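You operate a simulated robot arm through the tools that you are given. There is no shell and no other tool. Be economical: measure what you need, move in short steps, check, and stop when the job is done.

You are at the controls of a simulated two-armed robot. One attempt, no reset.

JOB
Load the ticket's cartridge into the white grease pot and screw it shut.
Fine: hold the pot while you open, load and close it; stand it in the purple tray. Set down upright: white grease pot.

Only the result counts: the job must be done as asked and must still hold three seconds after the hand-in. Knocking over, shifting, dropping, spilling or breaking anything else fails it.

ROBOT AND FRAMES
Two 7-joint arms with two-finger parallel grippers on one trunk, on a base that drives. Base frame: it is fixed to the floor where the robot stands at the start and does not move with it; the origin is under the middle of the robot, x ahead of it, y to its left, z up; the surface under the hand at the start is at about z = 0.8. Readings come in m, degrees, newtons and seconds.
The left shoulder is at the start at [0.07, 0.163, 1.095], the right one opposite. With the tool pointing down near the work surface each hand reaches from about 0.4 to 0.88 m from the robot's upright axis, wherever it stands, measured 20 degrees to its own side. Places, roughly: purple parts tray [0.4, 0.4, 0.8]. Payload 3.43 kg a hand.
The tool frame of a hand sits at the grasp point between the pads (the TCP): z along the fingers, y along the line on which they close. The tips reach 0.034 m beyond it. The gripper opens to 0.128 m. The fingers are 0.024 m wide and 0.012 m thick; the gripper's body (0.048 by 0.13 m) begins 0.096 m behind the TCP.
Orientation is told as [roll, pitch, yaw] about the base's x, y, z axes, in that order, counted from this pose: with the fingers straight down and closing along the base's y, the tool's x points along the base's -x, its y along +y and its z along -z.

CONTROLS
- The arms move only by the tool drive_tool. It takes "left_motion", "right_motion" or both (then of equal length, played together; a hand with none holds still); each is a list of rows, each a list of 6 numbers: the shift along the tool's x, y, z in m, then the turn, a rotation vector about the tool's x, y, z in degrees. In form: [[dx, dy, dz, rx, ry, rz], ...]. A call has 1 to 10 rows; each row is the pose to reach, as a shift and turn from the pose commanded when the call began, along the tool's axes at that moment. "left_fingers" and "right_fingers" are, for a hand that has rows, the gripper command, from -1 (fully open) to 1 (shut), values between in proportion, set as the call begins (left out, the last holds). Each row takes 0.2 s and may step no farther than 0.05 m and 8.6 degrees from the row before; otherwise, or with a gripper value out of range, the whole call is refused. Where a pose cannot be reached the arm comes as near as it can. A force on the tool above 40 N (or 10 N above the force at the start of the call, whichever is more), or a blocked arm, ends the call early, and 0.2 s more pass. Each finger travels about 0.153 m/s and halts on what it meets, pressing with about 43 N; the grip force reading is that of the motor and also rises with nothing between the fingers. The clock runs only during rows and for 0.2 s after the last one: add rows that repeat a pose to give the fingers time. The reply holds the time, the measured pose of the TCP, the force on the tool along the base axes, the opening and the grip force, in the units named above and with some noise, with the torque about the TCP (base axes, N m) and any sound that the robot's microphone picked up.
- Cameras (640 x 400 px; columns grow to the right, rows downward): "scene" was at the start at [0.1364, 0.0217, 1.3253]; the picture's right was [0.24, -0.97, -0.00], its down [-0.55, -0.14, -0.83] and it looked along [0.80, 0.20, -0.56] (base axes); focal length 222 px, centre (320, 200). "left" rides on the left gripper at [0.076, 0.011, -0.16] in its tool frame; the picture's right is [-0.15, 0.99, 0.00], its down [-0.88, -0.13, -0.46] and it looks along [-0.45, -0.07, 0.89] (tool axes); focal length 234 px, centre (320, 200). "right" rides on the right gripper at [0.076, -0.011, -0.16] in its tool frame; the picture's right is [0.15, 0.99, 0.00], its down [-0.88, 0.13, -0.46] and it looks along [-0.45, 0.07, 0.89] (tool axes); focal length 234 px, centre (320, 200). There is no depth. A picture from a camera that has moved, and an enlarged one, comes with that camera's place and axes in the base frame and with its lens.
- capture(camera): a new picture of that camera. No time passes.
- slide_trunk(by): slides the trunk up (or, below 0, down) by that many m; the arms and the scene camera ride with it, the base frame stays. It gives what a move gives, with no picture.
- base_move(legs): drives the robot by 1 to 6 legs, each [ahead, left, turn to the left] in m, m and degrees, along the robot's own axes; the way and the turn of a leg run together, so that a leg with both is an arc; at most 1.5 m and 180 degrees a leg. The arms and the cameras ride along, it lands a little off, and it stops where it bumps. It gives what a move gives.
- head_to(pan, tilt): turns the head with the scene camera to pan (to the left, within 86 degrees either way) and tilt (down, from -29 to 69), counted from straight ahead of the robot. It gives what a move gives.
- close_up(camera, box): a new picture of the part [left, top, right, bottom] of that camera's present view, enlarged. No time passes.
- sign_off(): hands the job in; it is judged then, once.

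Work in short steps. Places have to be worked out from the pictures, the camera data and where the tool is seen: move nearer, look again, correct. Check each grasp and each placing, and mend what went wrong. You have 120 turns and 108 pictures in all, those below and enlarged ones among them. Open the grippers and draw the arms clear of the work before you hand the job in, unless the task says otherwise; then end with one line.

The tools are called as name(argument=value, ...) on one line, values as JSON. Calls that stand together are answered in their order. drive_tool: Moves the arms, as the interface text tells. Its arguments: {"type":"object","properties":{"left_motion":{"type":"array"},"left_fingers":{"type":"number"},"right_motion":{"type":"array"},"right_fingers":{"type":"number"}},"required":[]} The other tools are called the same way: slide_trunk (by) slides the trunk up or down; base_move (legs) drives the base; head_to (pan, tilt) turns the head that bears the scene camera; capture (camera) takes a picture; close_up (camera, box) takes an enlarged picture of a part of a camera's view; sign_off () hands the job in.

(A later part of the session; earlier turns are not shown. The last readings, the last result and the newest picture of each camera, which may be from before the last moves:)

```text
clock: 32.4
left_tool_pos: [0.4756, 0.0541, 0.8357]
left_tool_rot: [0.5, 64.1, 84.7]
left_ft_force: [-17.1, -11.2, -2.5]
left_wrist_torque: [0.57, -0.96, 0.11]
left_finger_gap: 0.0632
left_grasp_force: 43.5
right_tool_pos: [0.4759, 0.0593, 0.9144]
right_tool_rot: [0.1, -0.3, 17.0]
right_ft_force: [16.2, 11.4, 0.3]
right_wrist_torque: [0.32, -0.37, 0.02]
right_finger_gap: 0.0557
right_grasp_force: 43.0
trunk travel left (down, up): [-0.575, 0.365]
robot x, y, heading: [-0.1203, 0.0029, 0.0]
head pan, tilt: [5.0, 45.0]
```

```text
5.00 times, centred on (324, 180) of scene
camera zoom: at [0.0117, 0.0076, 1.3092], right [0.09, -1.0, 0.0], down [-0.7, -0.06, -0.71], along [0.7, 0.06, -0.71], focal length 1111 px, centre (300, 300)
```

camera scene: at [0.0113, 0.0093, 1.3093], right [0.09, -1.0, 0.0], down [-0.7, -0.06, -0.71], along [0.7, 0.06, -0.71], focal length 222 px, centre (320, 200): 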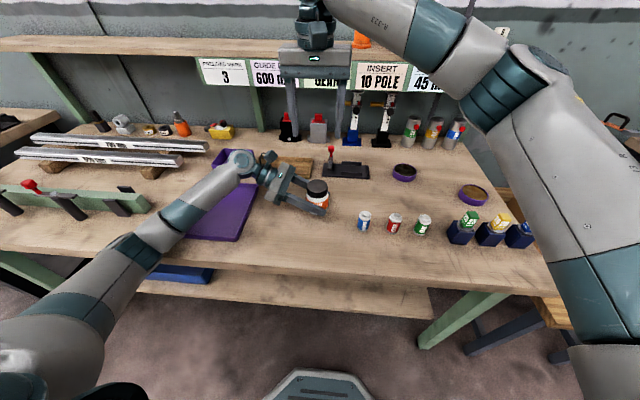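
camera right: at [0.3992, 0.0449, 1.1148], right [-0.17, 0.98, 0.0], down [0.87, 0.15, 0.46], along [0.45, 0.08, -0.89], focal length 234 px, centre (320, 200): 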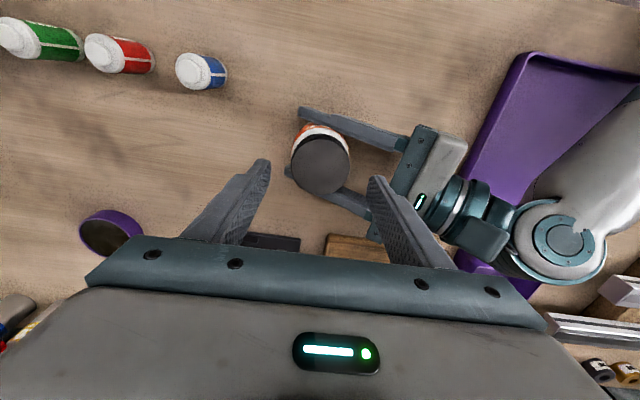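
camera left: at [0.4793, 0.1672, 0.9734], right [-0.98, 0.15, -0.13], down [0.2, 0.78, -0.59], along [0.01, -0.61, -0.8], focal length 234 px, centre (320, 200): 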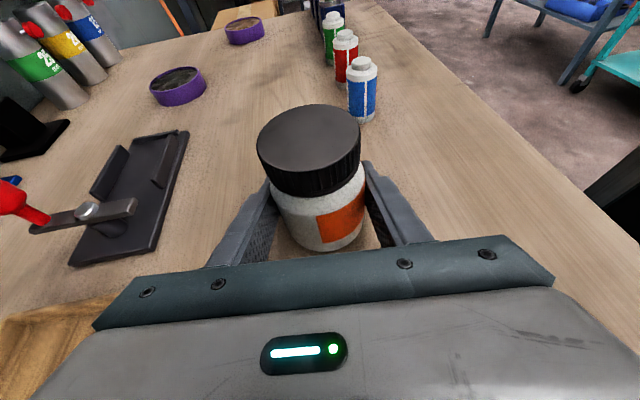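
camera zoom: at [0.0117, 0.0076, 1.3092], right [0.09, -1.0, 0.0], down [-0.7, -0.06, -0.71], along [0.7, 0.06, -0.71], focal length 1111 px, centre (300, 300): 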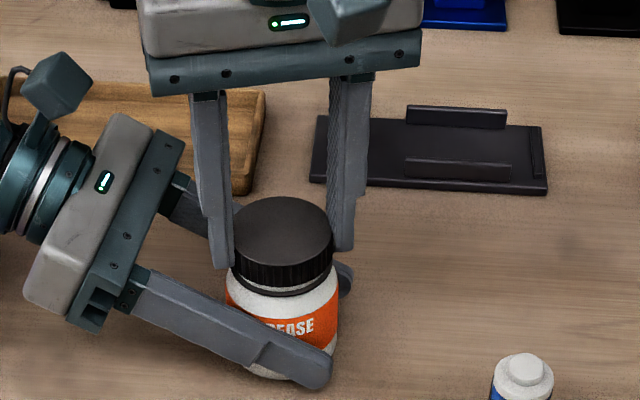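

Lid keeps rising. I relax the side force and turn 45 degrees more.

drive_tool(right_motion=[[-0.0018, 0.0006, 0, 0, 0, -8], [-0.0018, 0.0006, 0, 0, 0, -16], [-0.0018, 0.0006, 0, 0, 0, -24], [-0.0018, 0.0006, 0, 0, 0, -32], [-0.0018, 0.0006, 0, 0, 0, -40], [-0.0018, 0.0006, 0, 0, 0, -45]])

close_up(camera="left", box=[200, 80, 420, 250])

```text
clock: 33.8
left_tool_pos: [0.4766, 0.0549, 0.8356]
left_tool_rot: [0.5, 64.1, 84.7]
left_ft_force: [2.1, 10.7, -0.5]
left_wrist_torque: [-0.58, 0.09, 0.11]
left_finger_gap: 0.0635
left_grasp_force: 42.4
right_tool_pos: [0.476, 0.0599, 0.9128]
right_tool_rot: [-0.1, -0.2, 62.0]
right_ft_force: [-1.3, -10.7, -1.0]
right_wrist_torque: [-0.34, 0.07, -0.14]
right_finger_gap: 0.0555
right_grasp_force: 42.6
trunk travel left (down, up): [-0.575, 0.365]
robot x, y, heading: [-0.1224, 0.0014, 0.3]
head pan, tilt: [5.0, 45.0]
```

```text
2.35 times, centred on (310, 165) of left
camera zoom: at [0.4766, 0.1657, 0.9733], right [-0.98, 0.16, -0.13], down [0.21, 0.78, -0.59], along [0.0, -0.61, -0.79], focal length 551 px, centre (344, 282)
```

zoom: 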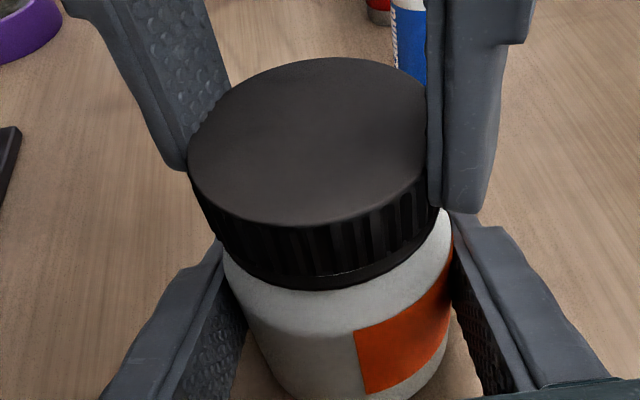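

About 300 degrees turned in all. I try a gentle straight lift to see whether the lid is free.

drive_tool(right_motion=[[0, 0, -0.004, 0, 0, 0], [0, 0, -0.008, 0, 0, 0]])

close_up(camera="left", box=[200, 80, 420, 250])

```text
clock: 34.4
left_tool_pos: [0.4764, 0.0541, 0.8369]
left_tool_rot: [0.6, 64.2, 84.5]
left_ft_force: [-2.4, 17.0, 10.6]
left_wrist_torque: [-1.12, -0.2, -0.06]
left_finger_gap: 0.063
left_grasp_force: 42.8
right_tool_pos: [0.4755, 0.0601, 0.9211]
right_tool_rot: [-0.2, -0.2, 61.8]
right_ft_force: [3.5, -15.9, -11.2]
right_wrist_torque: [-0.25, -0.12, 0.04]
right_finger_gap: 0.0552
right_grasp_force: 42.3
trunk travel left (down, up): [-0.575, 0.365]
robot x, y, heading: [-0.1189, -0.0019, -0.2]
head pan, tilt: [5.0, 45.0]
```

```text
2.35 times, centred on (310, 165) of left
camera zoom: at [0.4762, 0.1654, 0.9741], right [-0.98, 0.16, -0.13], down [0.21, 0.78, -0.59], along [0.0, -0.61, -0.79], focal length 551 px, centre (344, 282)
```

zoom: 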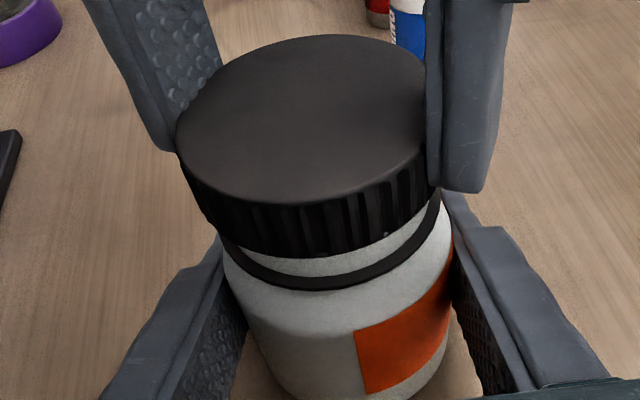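

The lid comes up freely off the neck. I keep lifting straight.

drive_tool(right_motion=[[0, 0, -0.008, 0, 0, 0], [0, 0, -0.016, 0, 0, 0], [0, 0, -0.03, 0, 0, 0], [0, 0, -0.06, 0, 0, 0]])

close_up(camera="left", box=[160, 50, 480, 250])

close_up(camera="scene", box=[240, 120, 400, 220])

```text
clock: 35.4
left_tool_pos: [0.4765, 0.055, 0.8353]
left_tool_rot: [0.5, 64.1, 84.5]
left_ft_force: [-0.2, -0.1, 0.0]
left_wrist_torque: [0.01, -0.02, -0.03]
left_finger_gap: 0.0631
left_grasp_force: 42.9
right_tool_pos: [0.4748, 0.0593, 0.982]
right_tool_rot: [-0.1, -0.5, 61.9]
right_ft_force: [-0.5, 0.0, 0.1]
right_wrist_torque: [0.02, 0.0, 0.0]
right_finger_gap: 0.0559
right_grasp_force: 42.9
trunk travel left (down, up): [-0.575, 0.365]
robot x, y, heading: [-0.1205, -0.0009, 0.0]
head pan, tilt: [5.0, 45.0]
```

```text
2.00 times, centred on (320, 150) of left
camera zoom: at [0.4757, 0.165, 0.9733], right [-0.98, 0.16, -0.13], down [0.21, 0.78, -0.59], along [0.0, -0.61, -0.79], focal length 468 px, centre (320, 300)
```

zoom: 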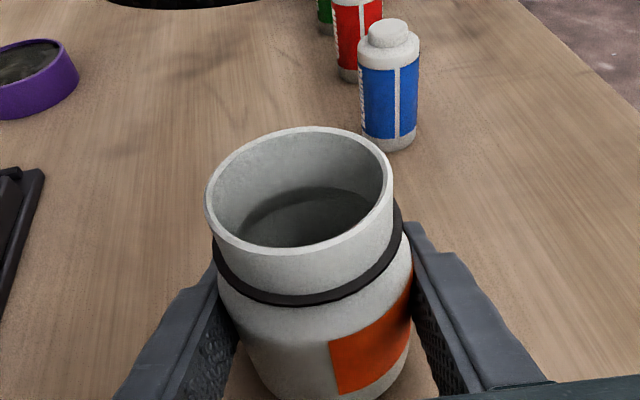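

```text
4.00 times, centred on (320, 170) of scene
camera zoom: at [0.011, 0.0076, 1.3093], right [0.09, -1.0, 0.0], down [-0.7, -0.06, -0.71], along [0.7, 0.06, -0.71], focal length 889 px, centre (320, 320)
```

zoom: 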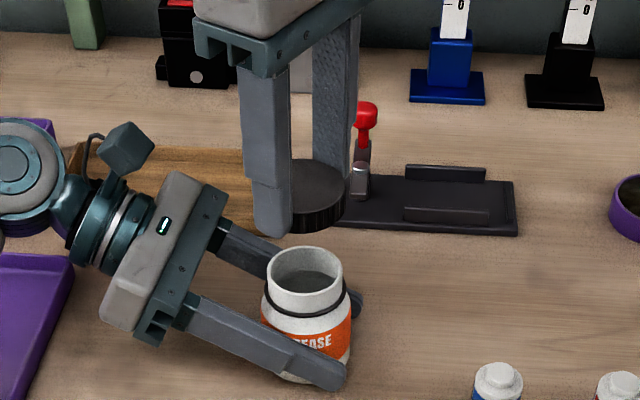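

Lid is off; the pot is empty. I carry the lid to a free spot near [0.56, -0.12] while turning the hand back to yaw 0.

drive_tool(right_motion=[[0.015, -0.02, -0.01, 0, 0, 7.8], [0.03, -0.04, -0.01, 0, 0, 15.6], [0.045, -0.06, -0.01, 0, 0, 23.4], [0.06, -0.08, -0.01, 0, 0, 31.2], [0.074, -0.1, -0.01, 0, 0, 39], [0.089, -0.12, -0.01, 0, 0, 46.8], [0.104, -0.14, -0.01, 0, 0, 54.6], [0.118, -0.159, -0.01, 0, 0, 62]])

capture(camera="right")

close_up(camera="scene", box=[280, 110, 480, 235])

```text
clock: 37.2
left_tool_pos: [0.4766, 0.0546, 0.8363]
left_tool_rot: [0.6, 64.1, 84.8]
left_ft_force: [-0.5, -0.5, -1.0]
left_wrist_torque: [-0.01, 0.01, -0.01]
left_finger_gap: 0.0634
left_grasp_force: 42.9
right_tool_pos: [0.5623, -0.1204, 0.9923]
right_tool_rot: [0.3, -0.3, -0.3]
right_ft_force: [0.0, 0.1, -0.5]
right_wrist_torque: [0.03, -0.02, 0.03]
right_finger_gap: 0.056
right_grasp_force: 42.8
trunk travel left (down, up): [-0.575, 0.365]
robot x, y, heading: [-0.1152, 0.0018, -0.0]
head pan, tilt: [5.0, 45.0]
```

```text
72 pictures are left
camera right: at [0.4847, -0.1314, 1.1501], right [-0.14, 0.99, 0.0], down [0.88, 0.12, 0.46], along [0.46, 0.07, -0.89], focal length 234 px, centre (320, 200)
```

right: 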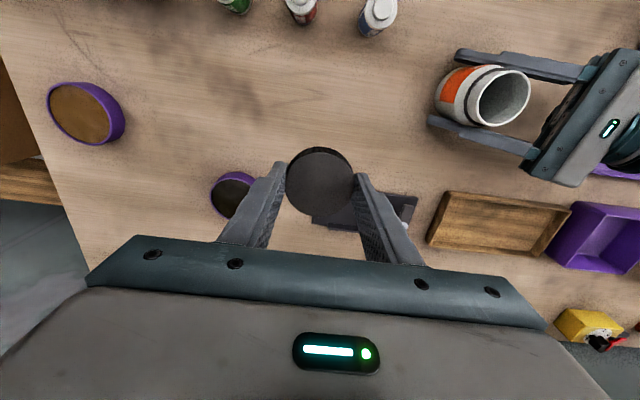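

```text
3.20 times, centred on (380, 172) of scene
camera zoom: at [0.0119, 0.0068, 1.3092], right [0.09, -1.0, 0.0], down [-0.7, -0.06, -0.71], along [0.7, 0.06, -0.71], focal length 711 px, centre (128, 288)
```

zoom: 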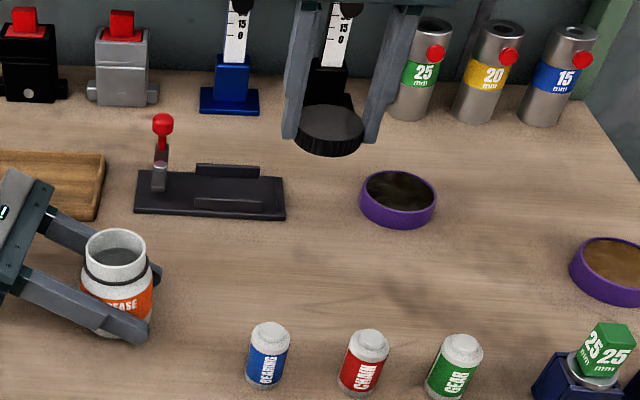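

The spot x≈0.54, y≈-0.12 is free. I lower the lid to just above the table.

drive_tool(right_motion=[[0.01, 0, 0.04, 0, 0, 0], [0.02, 0, 0.08, 0, 0, 0], [0.02, 0, 0.12, 0, 0, 0], [0.02, 0, 0.145, 0, 0, 0]])

drive_tool(right_motion=[[0, 0, 0.003, 0, 0, 0], [0, 0, 0.006, 0, 0, 0], [0, 0, 0.009, 0, 0, 0], [0, 0, 0.012, 0, 0, 0]])

close_up(camera="scene", box=[320, 120, 448, 200])

```text
clock: 38.2
left_tool_pos: [0.4769, 0.0548, 0.8353]
left_tool_rot: [0.5, 64.1, 84.6]
left_ft_force: [-0.1, -0.9, -1.7]
left_wrist_torque: [0.05, 0.04, 0.02]
left_finger_gap: 0.0633
left_grasp_force: 42.8
right_tool_pos: [0.5412, -0.1188, 0.8433]
right_tool_rot: [0.3, -0.4, -0.2]
right_ft_force: [-1.2, 0.2, 0.3]
right_wrist_torque: [-0.02, 0.0, 0.04]
right_finger_gap: 0.0559
right_grasp_force: 42.6
trunk travel left (down, up): [-0.575, 0.365]
robot x, y, heading: [-0.1213, -0.0002, 0.0]
head pan, tilt: [5.0, 45.0]
```

```text
clock: 39.2
left_tool_pos: [0.4766, 0.0551, 0.8362]
left_tool_rot: [0.5, 64.1, 84.6]
left_ft_force: [-0.1, 0.3, -1.3]
left_wrist_torque: [-0.03, 0.03, 0.0]
left_finger_gap: 0.0631
left_grasp_force: 42.9
right_tool_pos: [0.5388, -0.1185, 0.8367]
right_tool_rot: [0.2, -0.4, -0.2]
right_ft_force: [0.5, -1.7, 6.5]
right_wrist_torque: [-0.13, 0.11, 0.01]
right_finger_gap: 0.0558
right_grasp_force: 43.2
trunk travel left (down, up): [-0.575, 0.365]
robot x, y, heading: [-0.1177, -0.0014, -0.1]
head pan, tilt: [5.0, 45.0]
```

```text
5.00 times, centred on (384, 160) of scene
camera zoom: at [0.0109, 0.0075, 1.3095], right [0.09, -1.0, 0.0], down [-0.7, -0.06, -0.71], along [0.7, 0.06, -0.71], focal length 1111 px, centre (0, 400)
```

zoom: 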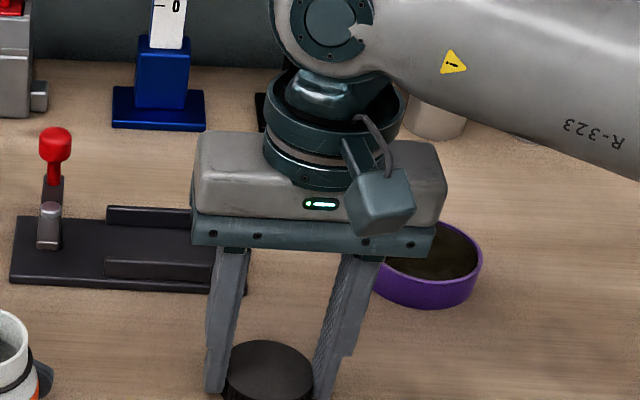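

Contact with the table felt (6.5 N). I release with a tiny rise, then go up and look.

drive_tool(right_motion=[[0, 0, -0.004, 0, 0, 0], [0, 0, -0.004, 0, 0, 0], [0, 0, -0.03, 0, 0, 0], [0, 0, -0.08, 0, 0, 0], [0, 0, -0.12, 0, 0, 0]], right_fingers=-0.33)

capture(camera="right")

```text
clock: 40.4
left_tool_pos: [0.4775, 0.0556, 0.8362]
left_tool_rot: [0.5, 64.2, 84.5]
left_ft_force: [0.2, 0.9, -0.8]
left_wrist_torque: [-0.03, 0.0, 0.02]
left_finger_gap: 0.0635
left_grasp_force: 42.9
right_tool_pos: [0.5397, -0.1205, 0.9539]
right_tool_rot: [0.2, -0.3, -0.2]
right_ft_force: [-0.7, -0.1, -0.1]
right_wrist_torque: [-0.02, -0.02, 0.02]
right_finger_gap: 0.0852
right_grasp_force: 0.0
trunk travel left (down, up): [-0.575, 0.365]
robot x, y, heading: [-0.1168, -0.0034, 0.2]
head pan, tilt: [5.0, 45.0]
```

```text
69 pictures are left
camera right: at [0.4634, -0.1317, 1.1129], right [-0.14, 0.99, 0.0], down [0.88, 0.13, 0.46], along [0.46, 0.07, -0.89], focal length 234 px, centre (320, 200)
```

right: 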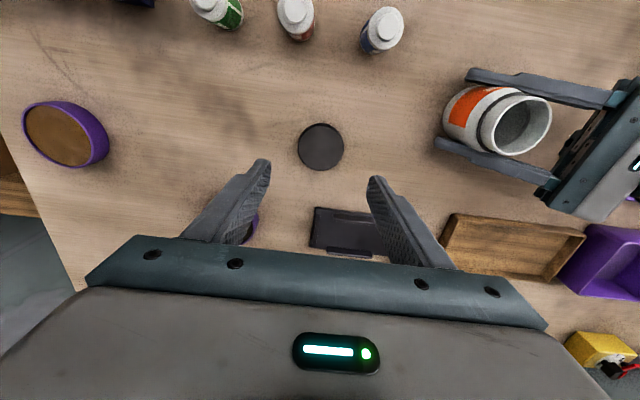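

The lid rests flat at [0.539, -0.120]. I move above the green cartridge and look.

drive_tool(right_motion=[[0.025, -0.03, -0.02, 0, 0, 0], [0.05, -0.06, -0.04, 0, 0, 0], [0.075, -0.09, -0.06, 0, 0, 0], [0.1, -0.115, -0.06, 0, 0, 0], [0.115, -0.135, -0.06, 0, 0, 0]], right_fingers=-0.1)

capture(camera="right")

close_up(camera="scene", box=[370, 180, 466, 240])

close_up(camera="left", box=[240, 90, 400, 190])

```text
clock: 41.6
left_tool_pos: [0.4759, 0.0541, 0.8346]
left_tool_rot: [0.5, 64.2, 84.6]
left_ft_force: [-0.1, -0.4, -2.1]
left_wrist_torque: [0.03, -0.01, 0.02]
left_finger_gap: 0.0634
left_grasp_force: 43.1
right_tool_pos: [0.4216, -0.2535, 1.014]
right_tool_rot: [0.3, -0.3, -0.3]
right_ft_force: [-0.7, 0.1, -0.6]
right_wrist_torque: [0.03, -0.01, 0.01]
right_finger_gap: 0.0706
right_grasp_force: 0.1
trunk travel left (down, up): [-0.575, 0.365]
robot x, y, heading: [-0.121, -0.0013, 0.1]
head pan, tilt: [5.0, 45.0]
```

```text
68 pictures are left
camera right: at [0.3467, -0.2646, 1.172], right [-0.14, 0.99, 0.0], down [0.88, 0.12, 0.46], along [0.46, 0.07, -0.89], focal length 234 px, centre (320, 200)
```

right: 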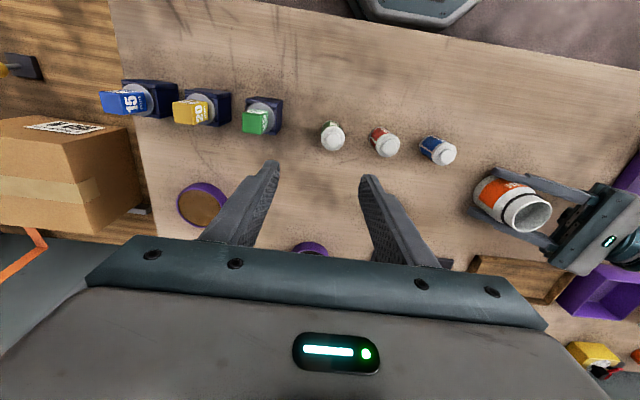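

```text
6.67 times, centred on (418, 210) of scene
camera zoom: at [0.0112, 0.0068, 1.3093], right [0.09, -1.0, 0.0], down [-0.7, -0.06, -0.71], along [0.7, 0.06, -0.71], focal length 1482 px, centre (-333, 133)
```

zoom: 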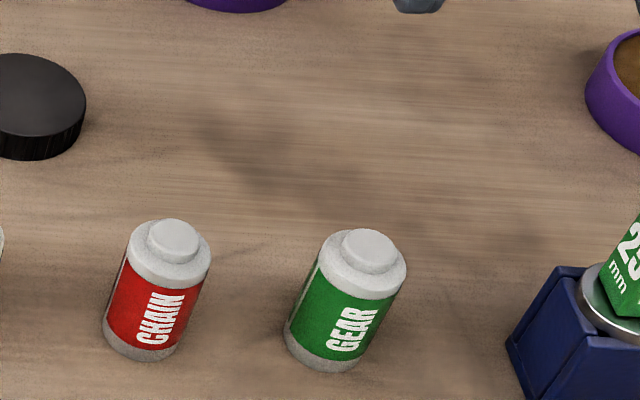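

```text
4.00 times, centred on (320, 140) of left
camera zoom: at [0.4758, 0.1646, 0.9736], right [-0.98, 0.16, -0.13], down [0.21, 0.78, -0.59], along [0.0, -0.61, -0.79], focal length 937 px, centre (320, 440)
```

zoom: 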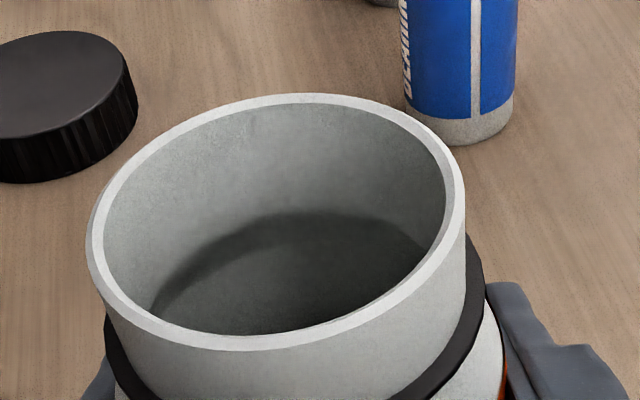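

Cartridge axis is about [0.411, -0.237], knob top about z 0.864. Before gripping I want the pot's inner depth, so I zoom into it from this camera.

close_up(camera="right", box=[460, 160, 572, 230])

close_up(camera="scene", box=[285, 170, 365, 220])

```text
5.71 times, centred on (516, 195) of right
camera zoom: at [0.3467, -0.2646, 1.172], right [-0.14, 0.99, 0.0], down [0.88, 0.12, 0.46], along [0.46, 0.07, -0.89], focal length 1338 px, centre (-800, 229)
```

zoom: 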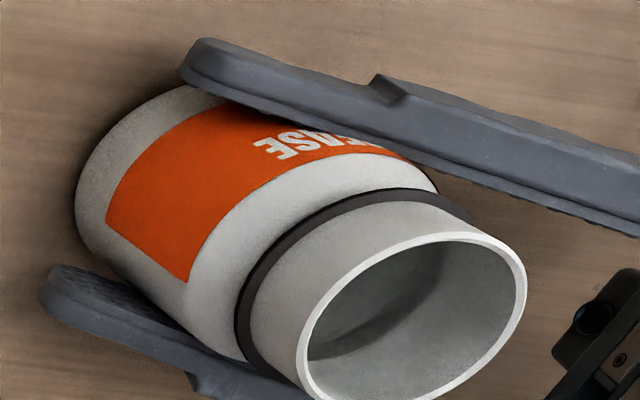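

```text
8.00 times, centred on (325, 195) of scene
camera zoom: at [0.0112, 0.0068, 1.3093], right [0.09, -1.0, 0.0], down [-0.7, -0.06, -0.71], along [0.7, 0.06, -0.71], focal length 1778 px, centre (280, 240)
```

zoom: 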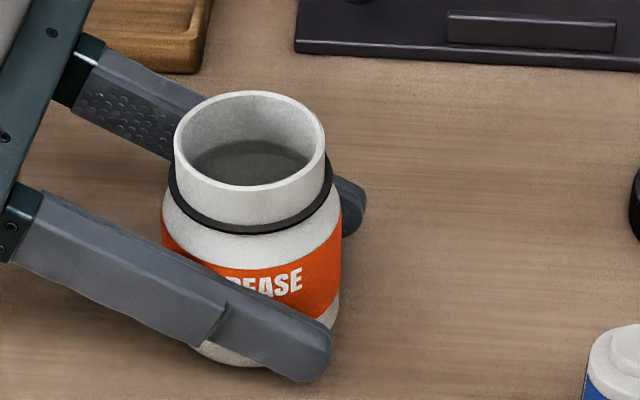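

The bore narrows no further visibly and the floor depth is uncertain; I'll feel it on insertion. I descend over the cartridge's cap, stopping above for a check.

drive_tool(right_motion=[[0.004, 0.006, 0.035, 0, 0, 0], [0.008, 0.012, 0.07, 0, 0, 0], [0.0106, 0.0165, 0.105, 0, 0, 0]])

capture(camera="right")

close_up(camera="scene", box=[354, 160, 482, 240])

```text
clock: 42.4
left_tool_pos: [0.4763, 0.0544, 0.8349]
left_tool_rot: [0.7, 64.1, 84.7]
left_ft_force: [-0.4, -0.2, -1.6]
left_wrist_torque: [-0.03, -0.03, -0.01]
left_finger_gap: 0.0631
left_grasp_force: 43.1
right_tool_pos: [0.4143, -0.2355, 0.9062]
right_tool_rot: [0.4, -0.4, -0.3]
right_ft_force: [-0.2, 0.9, 0.6]
right_wrist_torque: [0.02, -0.01, -0.01]
right_finger_gap: 0.0706
right_grasp_force: 0.2
trunk travel left (down, up): [-0.575, 0.365]
robot x, y, heading: [-0.1202, 0.0004, 0.2]
head pan, tilt: [5.0, 45.0]
```

```text
63 pictures are left
camera right: at [0.3376, -0.2471, 1.0652], right [-0.14, 0.99, 0.0], down [0.88, 0.12, 0.46], along [0.46, 0.07, -0.89], focal length 234 px, centre (320, 200)
```

right: 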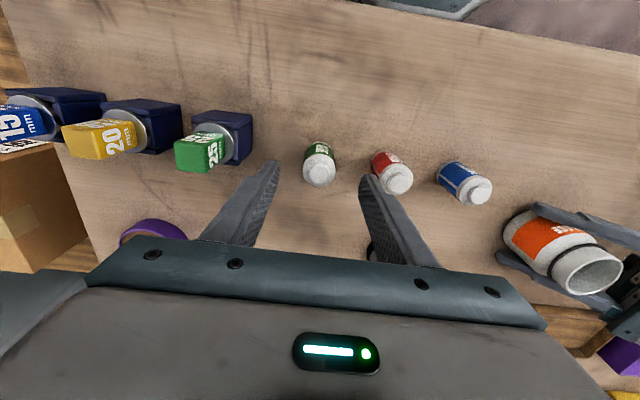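

```text
5.00 times, centred on (418, 200) of scene
camera zoom: at [0.0121, 0.007, 1.3093], right [0.09, -1.0, 0.0], down [-0.7, -0.06, -0.71], along [0.7, 0.06, -0.71], focal length 1111 px, centre (-170, 200)
```

zoom: 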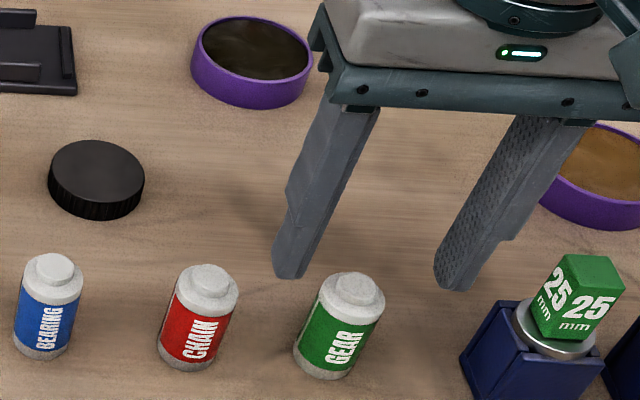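

Alignment is within about 2 mm. I go down to z 0.876 and close on the cap.

drive_tool(right_motion=[[-0.002, 0.001, 0.015, 0, 0, 0], [-0.002, 0.001, 0.029, 0, 0, 0]])

drive_tool(right_motion=[[0, 0, 0, 0, 0, 0], [0, 0, 0, 0, 0, 0], [0, 0, 0, 0, 0, 0]], right_fingers=1)

close_up(camera="scene", box=[354, 160, 482, 240])

```text
clock: 43.0
left_tool_pos: [0.4767, 0.0535, 0.8355]
left_tool_rot: [0.5, 64.1, 84.6]
left_ft_force: [0.0, 0.4, -0.2]
left_wrist_torque: [0.01, 0.01, 0.0]
left_finger_gap: 0.0632
left_grasp_force: 43.1
right_tool_pos: [0.4161, -0.2339, 0.8779]
right_tool_rot: [0.3, -0.3, -0.2]
right_ft_force: [-0.8, 0.7, 1.6]
right_wrist_torque: [0.01, 0.01, -0.03]
right_finger_gap: 0.0704
right_grasp_force: 0.0
trunk travel left (down, up): [-0.575, 0.365]
robot x, y, heading: [-0.1201, -0.0017, 0.0]
head pan, tilt: [5.0, 45.0]
```

```text
clock: 43.8
left_tool_pos: [0.476, 0.0547, 0.8353]
left_tool_rot: [0.5, 64.1, 84.5]
left_ft_force: [1.0, -0.4, -1.9]
left_wrist_torque: [0.01, -0.01, -0.01]
left_finger_gap: 0.0634
left_grasp_force: 43.0
right_tool_pos: [0.4172, -0.2346, 0.8783]
right_tool_rot: [0.2, -0.4, -0.2]
right_ft_force: [0.7, 0.1, 0.0]
right_wrist_torque: [-0.01, -0.01, 0.0]
right_finger_gap: 0.0304
right_grasp_force: 42.6
trunk travel left (down, up): [-0.575, 0.365]
robot x, y, heading: [-0.1241, 0.0002, 0.0]
head pan, tilt: [5.0, 45.0]
```

```text
5.00 times, centred on (418, 200) of scene
camera zoom: at [0.0117, 0.0074, 1.3092], right [0.09, -1.0, 0.0], down [-0.7, -0.06, -0.71], along [0.7, 0.06, -0.71], focal length 1111 px, centre (-170, 200)
```

zoom: 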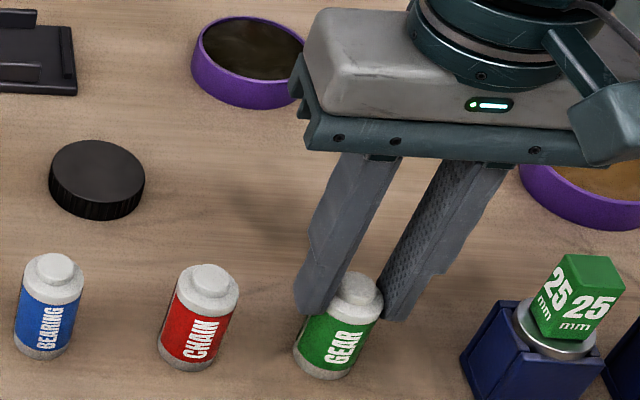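

Gap 0.030 matches the cap's diameter roughly. I check centring in the right camera before lifting.

close_up(camera="right", box=[240, 120, 400, 220])

```text
4.00 times, centred on (320, 170) of right
camera zoom: at [0.3395, -0.2466, 1.0366], right [-0.14, 0.99, 0.0], down [0.88, 0.13, 0.46], along [0.46, 0.07, -0.89], focal length 937 px, centre (320, 320)
```

zoom: 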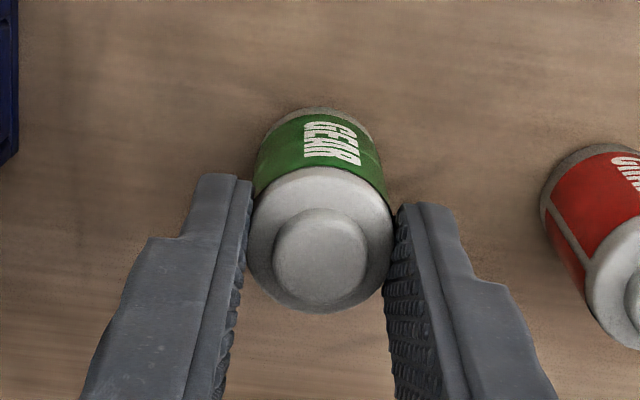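

Well centred on the cap. I lift it 0.15 m and carry it over the pot.

drive_tool(right_motion=[[0, 0, -0.03, 0, 0, 0], [0, 0, -0.07, 0, 0, 0], [0, 0, -0.11, 0, 0, 0], [0, 0, -0.145, 0, 0, 0], [-0.008, 0.045, -0.145, 0, 0, 0], [-0.018, 0.093, -0.145, 0, 0, 0], [-0.028, 0.14, -0.145, 0, 0, 0], [-0.038, 0.187, -0.145, 0, 0, 0], [-0.048, 0.235, -0.145, 0, 0, 0]])

drive_tool(right_motion=[[-0.005, 0.03, 0, 0, 0, 0], [-0.01, 0.0595, 0, 0, 0, 0]])

capture(camera="right")

close_up(camera="scene", box=[260, 140, 388, 220])

close_up(camera="left", box=[160, 20, 480, 220])

```text
clock: 45.8
left_tool_pos: [0.4782, 0.0561, 0.8345]
left_tool_rot: [0.6, 64.3, 84.6]
left_ft_force: [-0.1, -0.3, -1.5]
left_wrist_torque: [-0.02, 0.01, -0.03]
left_finger_gap: 0.0631
left_grasp_force: 43.1
right_tool_pos: [0.4644, 0.001, 1.0263]
right_tool_rot: [0.1, -0.3, -0.4]
right_ft_force: [0.1, 0.4, -0.8]
right_wrist_torque: [-0.07, 0.0, 0.0]
right_finger_gap: 0.0299
right_grasp_force: 43.2
trunk travel left (down, up): [-0.575, 0.365]
robot x, y, heading: [-0.1219, -0.0033, -0.0]
head pan, tilt: [5.0, 45.0]
```

```text
clock: 46.4
left_tool_pos: [0.477, 0.0542, 0.8351]
left_tool_rot: [0.6, 64.2, 84.6]
left_ft_force: [0.0, 0.3, -0.3]
left_wrist_torque: [0.01, 0.01, -0.01]
left_finger_gap: 0.063
left_grasp_force: 43.2
right_tool_pos: [0.4745, 0.0587, 1.0261]
right_tool_rot: [0.2, -0.3, -0.2]
right_ft_force: [0.8, 0.1, -0.3]
right_wrist_torque: [-0.02, 0.02, -0.02]
right_finger_gap: 0.0299
right_grasp_force: 43.3
trunk travel left (down, up): [-0.575, 0.365]
robot x, y, heading: [-0.1194, -0.0008, -0.1]
head pan, tilt: [5.0, 45.0]
```

```text
59 pictures are left
camera right: at [0.3981, 0.0477, 1.1841], right [-0.14, 0.99, 0.0], down [0.88, 0.13, 0.46], along [0.46, 0.07, -0.89], focal length 234 px, centre (320, 200)
```

right: 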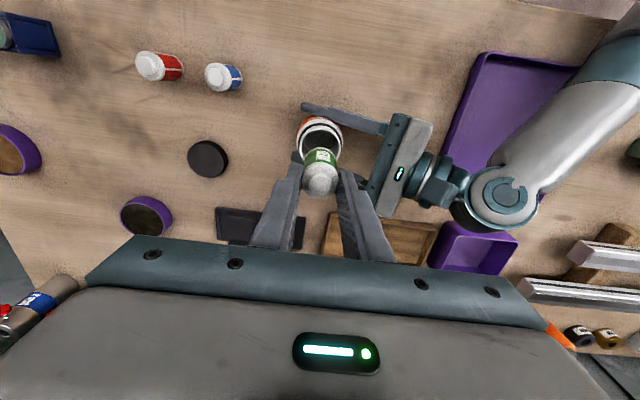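

```text
5.00 times, centred on (324, 180) of scene
camera zoom: at [0.0117, 0.0081, 1.3092], right [0.09, -1.0, 0.0], down [-0.7, -0.06, -0.71], along [0.7, 0.06, -0.71], focal length 1111 px, centre (300, 300)
```

zoom: 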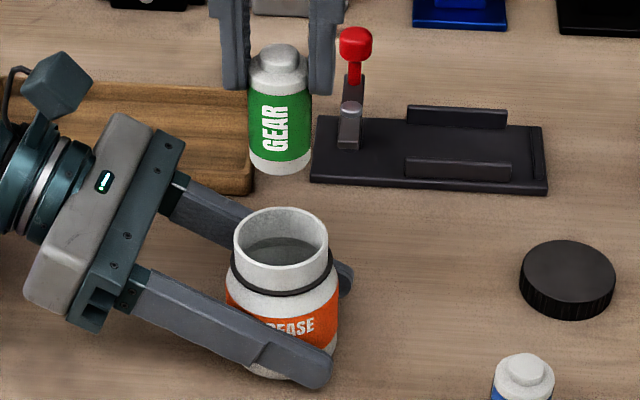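

```text
2.00 times, centred on (320, 120) of left
camera zoom: at [0.4763, 0.1656, 0.9731], right [-0.98, 0.16, -0.13], down [0.21, 0.78, -0.59], along [0.0, -0.61, -0.79], focal length 468 px, centre (320, 360)
```

zoom: 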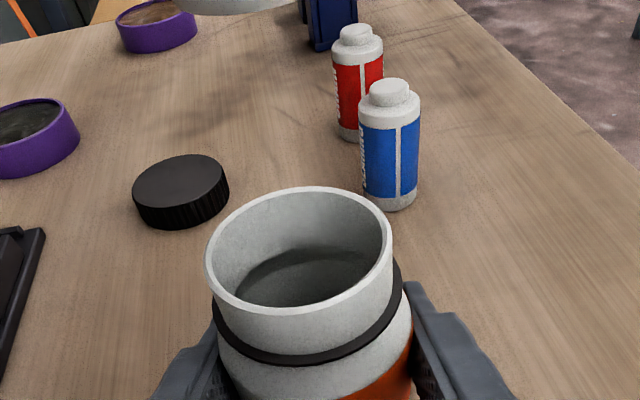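

The cartridge is over the pot, lateral alignment good in the scene view. I zoom in the right camera for the x alignment.

close_up(camera="right", box=[256, 90, 384, 210])

```text
3.33 times, centred on (320, 150) of right
camera zoom: at [0.3981, 0.0477, 1.1841], right [-0.14, 0.99, 0.0], down [0.88, 0.13, 0.46], along [0.46, 0.07, -0.89], focal length 781 px, centre (320, 367)
```

zoom: 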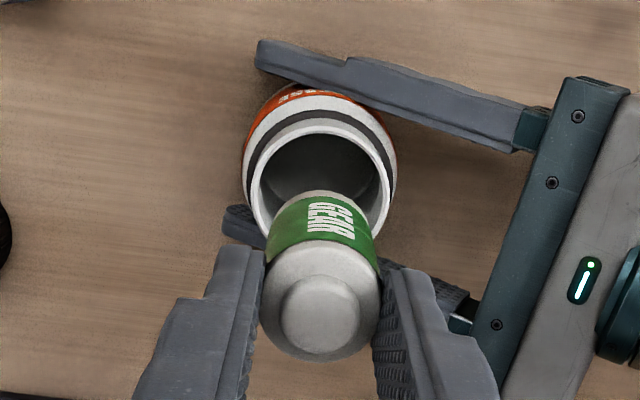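

Aligned within 2 mm, clearance is ample. I lower the cartridge into the mouth in steps.

drive_tool(right_motion=[[0.001, 0, 0.02, 0, 0, 0], [0.001, 0, 0.04, 0, 0, 0], [0.001, 0, 0.055, 0, 0, 0], [0.001, 0, 0.065, 0, 0, 0], [0.001, 0, 0.073, 0, 0, 0], [0.001, 0, 0.08, 0, 0, 0]])

close_up(camera="scene", box=[260, 140, 388, 220])

close_up(camera="left", box=[160, 50, 480, 250])

```text
clock: 47.8
left_tool_pos: [0.4765, 0.0545, 0.8347]
left_tool_rot: [0.5, 64.2, 84.6]
left_ft_force: [0.9, -0.4, -1.5]
left_wrist_torque: [-0.02, 0.03, 0.01]
left_finger_gap: 0.0632
left_grasp_force: 43.0
right_tool_pos: [0.4732, 0.0594, 0.9436]
right_tool_rot: [0.3, -0.3, -0.1]
right_ft_force: [0.9, -0.3, -0.2]
right_wrist_torque: [-0.01, 0.0, 0.01]
right_finger_gap: 0.0301
right_grasp_force: 42.5
trunk travel left (down, up): [-0.575, 0.365]
robot x, y, heading: [-0.1194, -0.0009, 0.2]
head pan, tilt: [5.0, 45.0]
```

```text
5.00 times, centred on (324, 180) of scene
camera zoom: at [0.0119, 0.0075, 1.3092], right [0.09, -1.0, 0.0], down [-0.7, -0.06, -0.71], along [0.7, 0.06, -0.71], focal length 1111 px, centre (300, 300)
```

zoom: 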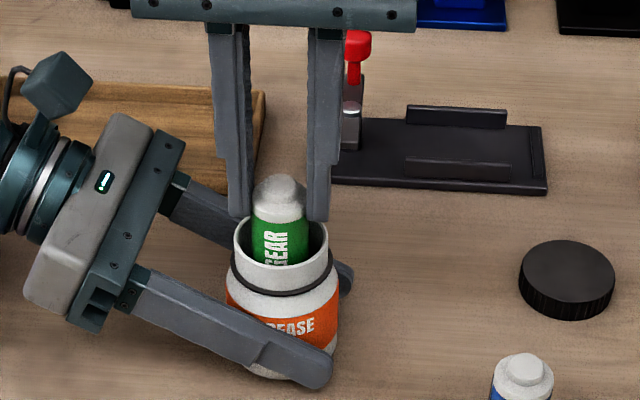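

```text
2.00 times, centred on (320, 150) of left
camera zoom: at [0.4764, 0.165, 0.9731], right [-0.98, 0.16, -0.13], down [0.21, 0.78, -0.59], along [0.0, -0.61, -0.79], focal length 468 px, centre (320, 300)
```

zoom: 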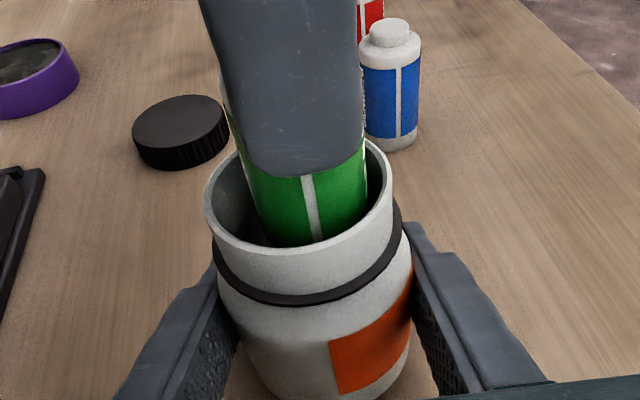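

No contact yet. I go down in small steps until the tips are just above the rim.

drive_tool(right_motion=[[0, 0, 0.003, 0, 0, 0], [0, 0, 0.006, 0, 0, 0], [0, 0, 0.009, 0, 0, 0]])

close_up(camera="scene", box=[285, 160, 365, 210])

```text
clock: 48.6
left_tool_pos: [0.4767, 0.0544, 0.8353]
left_tool_rot: [0.6, 64.2, 84.7]
left_ft_force: [0.4, -0.5, -1.5]
left_wrist_torque: [-0.04, 0.02, -0.02]
left_finger_gap: 0.0631
left_grasp_force: 42.8
right_tool_pos: [0.4721, 0.0596, 0.9367]
right_tool_rot: [0.2, -0.3, -0.1]
right_ft_force: [0.2, -1.1, -1.0]
right_wrist_torque: [0.0, -0.02, -0.02]
right_finger_gap: 0.0298
right_grasp_force: 43.2
trunk travel left (down, up): [-0.575, 0.365]
robot x, y, heading: [-0.1162, -0.0001, -0.2]
head pan, tilt: [5.0, 45.0]
```

```text
8.00 times, centred on (325, 185) of scene
camera zoom: at [0.0118, 0.0076, 1.3092], right [0.09, -1.0, 0.0], down [-0.7, -0.06, -0.71], along [0.7, 0.06, -0.71], focal length 1778 px, centre (280, 320)
```

zoom: 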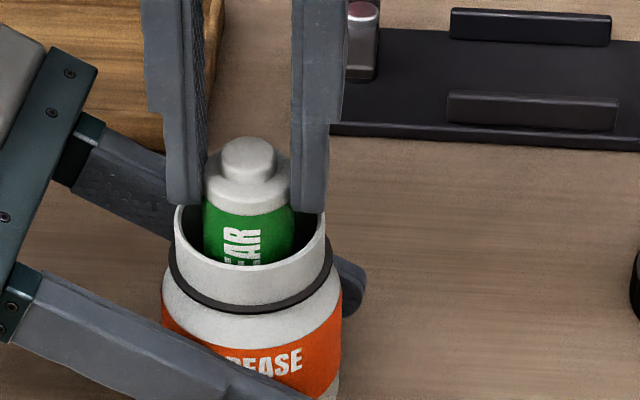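

Tips are a few mm above the rim. Two more tiny steps, then release.

drive_tool(right_motion=[[0, 0, 0.002, 0, 0, 0], [0, 0, 0.004, 0, 0, 0]])

drive_tool(right_motion=[[0, 0, 0, 0, 0, 0], [0, 0, 0, 0, 0, 0]], right_fingers=0.2)

close_up(camera="scene", box=[285, 160, 365, 210])

```text
clock: 49.2
left_tool_pos: [0.4753, 0.0553, 0.8352]
left_tool_rot: [0.6, 64.2, 84.5]
left_ft_force: [0.5, -0.1, -1.1]
left_wrist_torque: [0.0, -0.01, 0.01]
left_finger_gap: 0.0632
left_grasp_force: 43.0
right_tool_pos: [0.4732, 0.0594, 0.933]
right_tool_rot: [0.2, -0.3, -0.1]
right_ft_force: [-0.3, 0.0, -0.8]
right_wrist_torque: [0.0, -0.03, 0.02]
right_finger_gap: 0.0298
right_grasp_force: 42.7
trunk travel left (down, up): [-0.575, 0.365]
robot x, y, heading: [-0.1144, -0.0007, 0.1]
head pan, tilt: [5.0, 45.0]
```

```text
clock: 49.8
left_tool_pos: [0.4771, 0.056, 0.8358]
left_tool_rot: [0.6, 64.1, 84.6]
left_ft_force: [0.9, 0.6, -1.5]
left_wrist_torque: [0.02, 0.02, -0.05]
left_finger_gap: 0.0633
left_grasp_force: 42.8
right_tool_pos: [0.4742, 0.0596, 0.9327]
right_tool_rot: [0.3, -0.3, -0.3]
right_ft_force: [1.0, 0.3, 0.1]
right_wrist_torque: [0.0, -0.02, -0.01]
right_finger_gap: 0.0513
right_grasp_force: 0.2
trunk travel left (down, up): [-0.575, 0.365]
robot x, y, heading: [-0.1238, 0.0003, 0.1]
head pan, tilt: [5.0, 45.0]
```

```text
8.00 times, centred on (325, 185) of scene
camera zoom: at [0.0117, 0.0076, 1.3092], right [0.09, -1.0, 0.0], down [-0.7, -0.06, -0.71], along [0.7, 0.06, -0.71], focal length 1778 px, centre (280, 320)
```

zoom: 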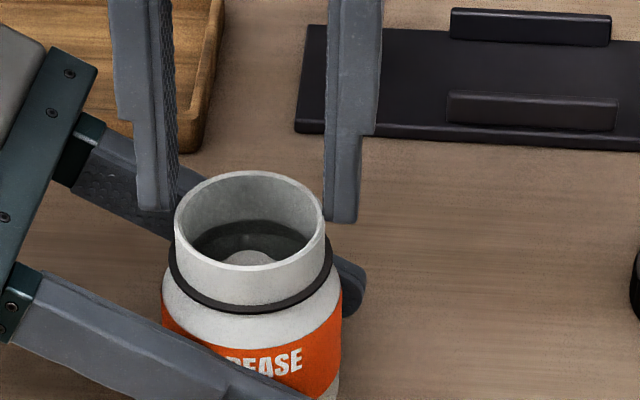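

The cartridge dropped inside. I raise the hand and look into the pot.

drive_tool(right_motion=[[0, 0, -0.03, 0, 0, 0], [0, 0, -0.07, 0, 0, 0]], right_fingers=-0.33)

close_up(camera="left", box=[220, 80, 412, 200])

close_up(camera="right", box=[256, 110, 384, 190])

```text
clock: 50.4
left_tool_pos: [0.4759, 0.0546, 0.8358]
left_tool_rot: [0.6, 64.1, 84.6]
left_ft_force: [0.6, -0.1, -1.1]
left_wrist_torque: [-0.02, 0.01, -0.02]
left_finger_gap: 0.0634
left_grasp_force: 43.2
right_tool_pos: [0.4716, 0.0586, 1.0044]
right_tool_rot: [0.3, -0.3, -0.1]
right_ft_force: [-0.8, 0.3, 0.8]
right_wrist_torque: [0.04, -0.02, 0.04]
right_finger_gap: 0.0849
right_grasp_force: 0.0
trunk travel left (down, up): [-0.575, 0.365]
robot x, y, heading: [-0.1183, -0.0014, 0.4]
head pan, tilt: [5.0, 45.0]
```

```text
3.33 times, centred on (316, 140) of left
camera zoom: at [0.4757, 0.1653, 0.9735], right [-0.98, 0.16, -0.13], down [0.21, 0.78, -0.59], along [0.0, -0.61, -0.79], focal length 781 px, centre (333, 400)
```

zoom: 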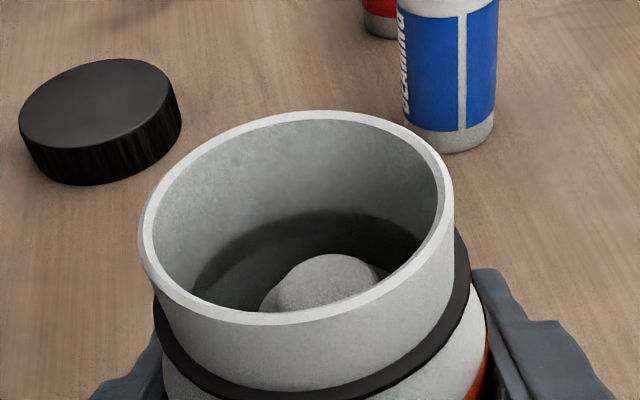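

```text
5.00 times, centred on (320, 150) of right
camera zoom: at [0.3955, 0.0468, 1.163], right [-0.14, 0.99, 0.0], down [0.88, 0.13, 0.46], along [0.46, 0.07, -0.89], focal length 1171 px, centre (320, 450)
```

zoom: 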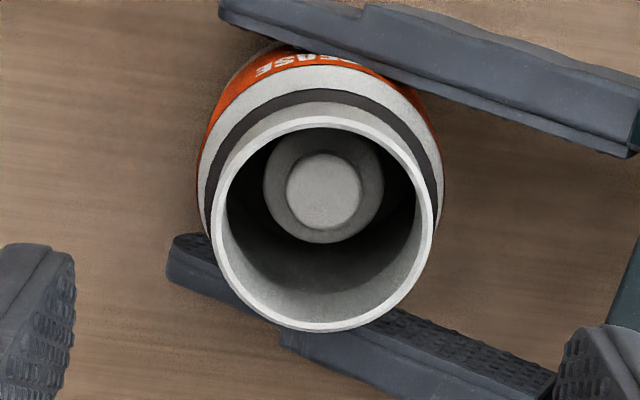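

The cartridge stands upright fully inside. Rim centre is [0.475, 0.060]. I go fetch the lid at [0.539, -0.120].

drive_tool(right_motion=[[-0.017, -0.045, 0, 0, 0, 0], [-0.034, -0.09, 0, 0, 0, 0], [-0.051, -0.134, 0, 0, 0, 0], [-0.0674, -0.1786, 0, 0, 0, 0], [-0.0674, -0.1786, 0.045, 0, 0, 0], [-0.0674, -0.1786, 0.09, 0, 0, 0], [-0.0674, -0.1786, 0.12, 0, 0, 0]])

capture(camera="right")

```text
clock: 52.0
left_tool_pos: [0.4769, 0.0543, 0.835]
left_tool_rot: [0.7, 64.2, 84.8]
left_ft_force: [-0.1, -0.3, -1.3]
left_wrist_torque: [-0.01, 0.02, 0.0]
left_finger_gap: 0.0633
left_grasp_force: 42.8
right_tool_pos: [0.5412, -0.1184, 0.883]
right_tool_rot: [0.2, -0.2, -0.1]
right_ft_force: [0.2, -0.4, 1.2]
right_wrist_torque: [0.01, 0.01, -0.01]
right_finger_gap: 0.0852
right_grasp_force: 0.1
trunk travel left (down, up): [-0.575, 0.365]
robot x, y, heading: [-0.1202, 0.0033, 0.2]
head pan, tilt: [5.0, 45.0]
```

```text
49 pictures are left
camera right: at [0.4644, -0.131, 1.0411], right [-0.14, 0.99, 0.0], down [0.88, 0.13, 0.46], along [0.46, 0.07, -0.89], focal length 234 px, centre (320, 200)
```

right: 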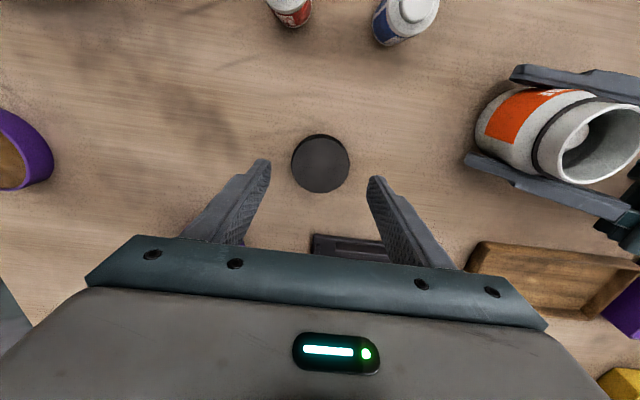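

Lid is at about [0.5375, -0.1195]. I lower to z 0.842 (tips a few mm above its bottom edge) and grip.

drive_tool(right_motion=[[0.002, -0.001, 0.02, 0, 0, 0], [0.003, -0.001, 0.041, 0, 0, 0]])

drive_tool(right_motion=[[0, 0, 0, 0, 0, 0], [0, 0, 0, 0, 0, 0], [0, 0, 0, 0, 0, 0]], right_fingers=1)

close_up(camera="right", box=[240, 110, 400, 210])

```text
clock: 52.6
left_tool_pos: [0.4763, 0.0544, 0.8356]
left_tool_rot: [0.6, 64.1, 84.6]
left_ft_force: [0.0, -1.3, -1.7]
left_wrist_torque: [-0.02, 0.0, 0.0]
left_finger_gap: 0.0632
left_grasp_force: 42.7
right_tool_pos: [0.5392, -0.1202, 0.84]
right_tool_rot: [0.3, -0.3, -0.2]
right_ft_force: [-0.3, 0.5, -0.4]
right_wrist_torque: [0.0, 0.02, 0.01]
right_finger_gap: 0.0848
right_grasp_force: 0.1
trunk travel left (down, up): [-0.575, 0.365]
robot x, y, heading: [-0.1248, 0.0033, 0.3]
head pan, tilt: [5.0, 45.0]
```

```text
clock: 53.4
left_tool_pos: [0.4763, 0.0553, 0.836]
left_tool_rot: [0.5, 64.0, 84.6]
left_ft_force: [-0.3, -0.1, -2.9]
left_wrist_torque: [-0.03, 0.0, 0.02]
left_finger_gap: 0.0633
left_grasp_force: 43.3
right_tool_pos: [0.5391, -0.1201, 0.8411]
right_tool_rot: [0.2, -0.4, -0.1]
right_ft_force: [1.4, -0.6, 0.6]
right_wrist_torque: [0.0, 0.02, -0.01]
right_finger_gap: 0.0558
right_grasp_force: 43.1
trunk travel left (down, up): [-0.575, 0.365]
robot x, y, heading: [-0.1201, -0.0012, 0.2]
head pan, tilt: [5.0, 45.0]
```

```text
4.00 times, centred on (320, 160) of right
camera zoom: at [0.4629, -0.132, 0.9996], right [-0.14, 0.99, 0.0], down [0.88, 0.13, 0.46], along [0.46, 0.07, -0.89], focal length 937 px, centre (320, 360)
```

zoom: 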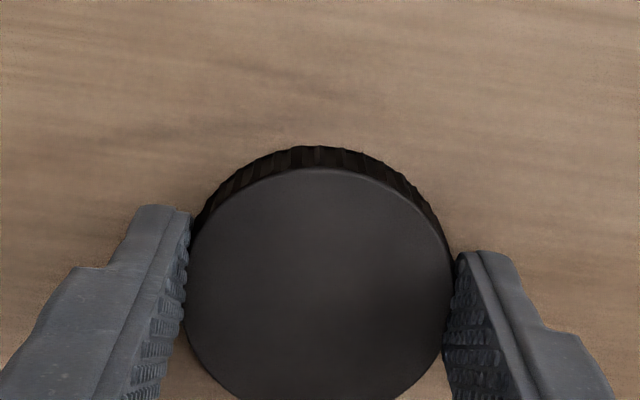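

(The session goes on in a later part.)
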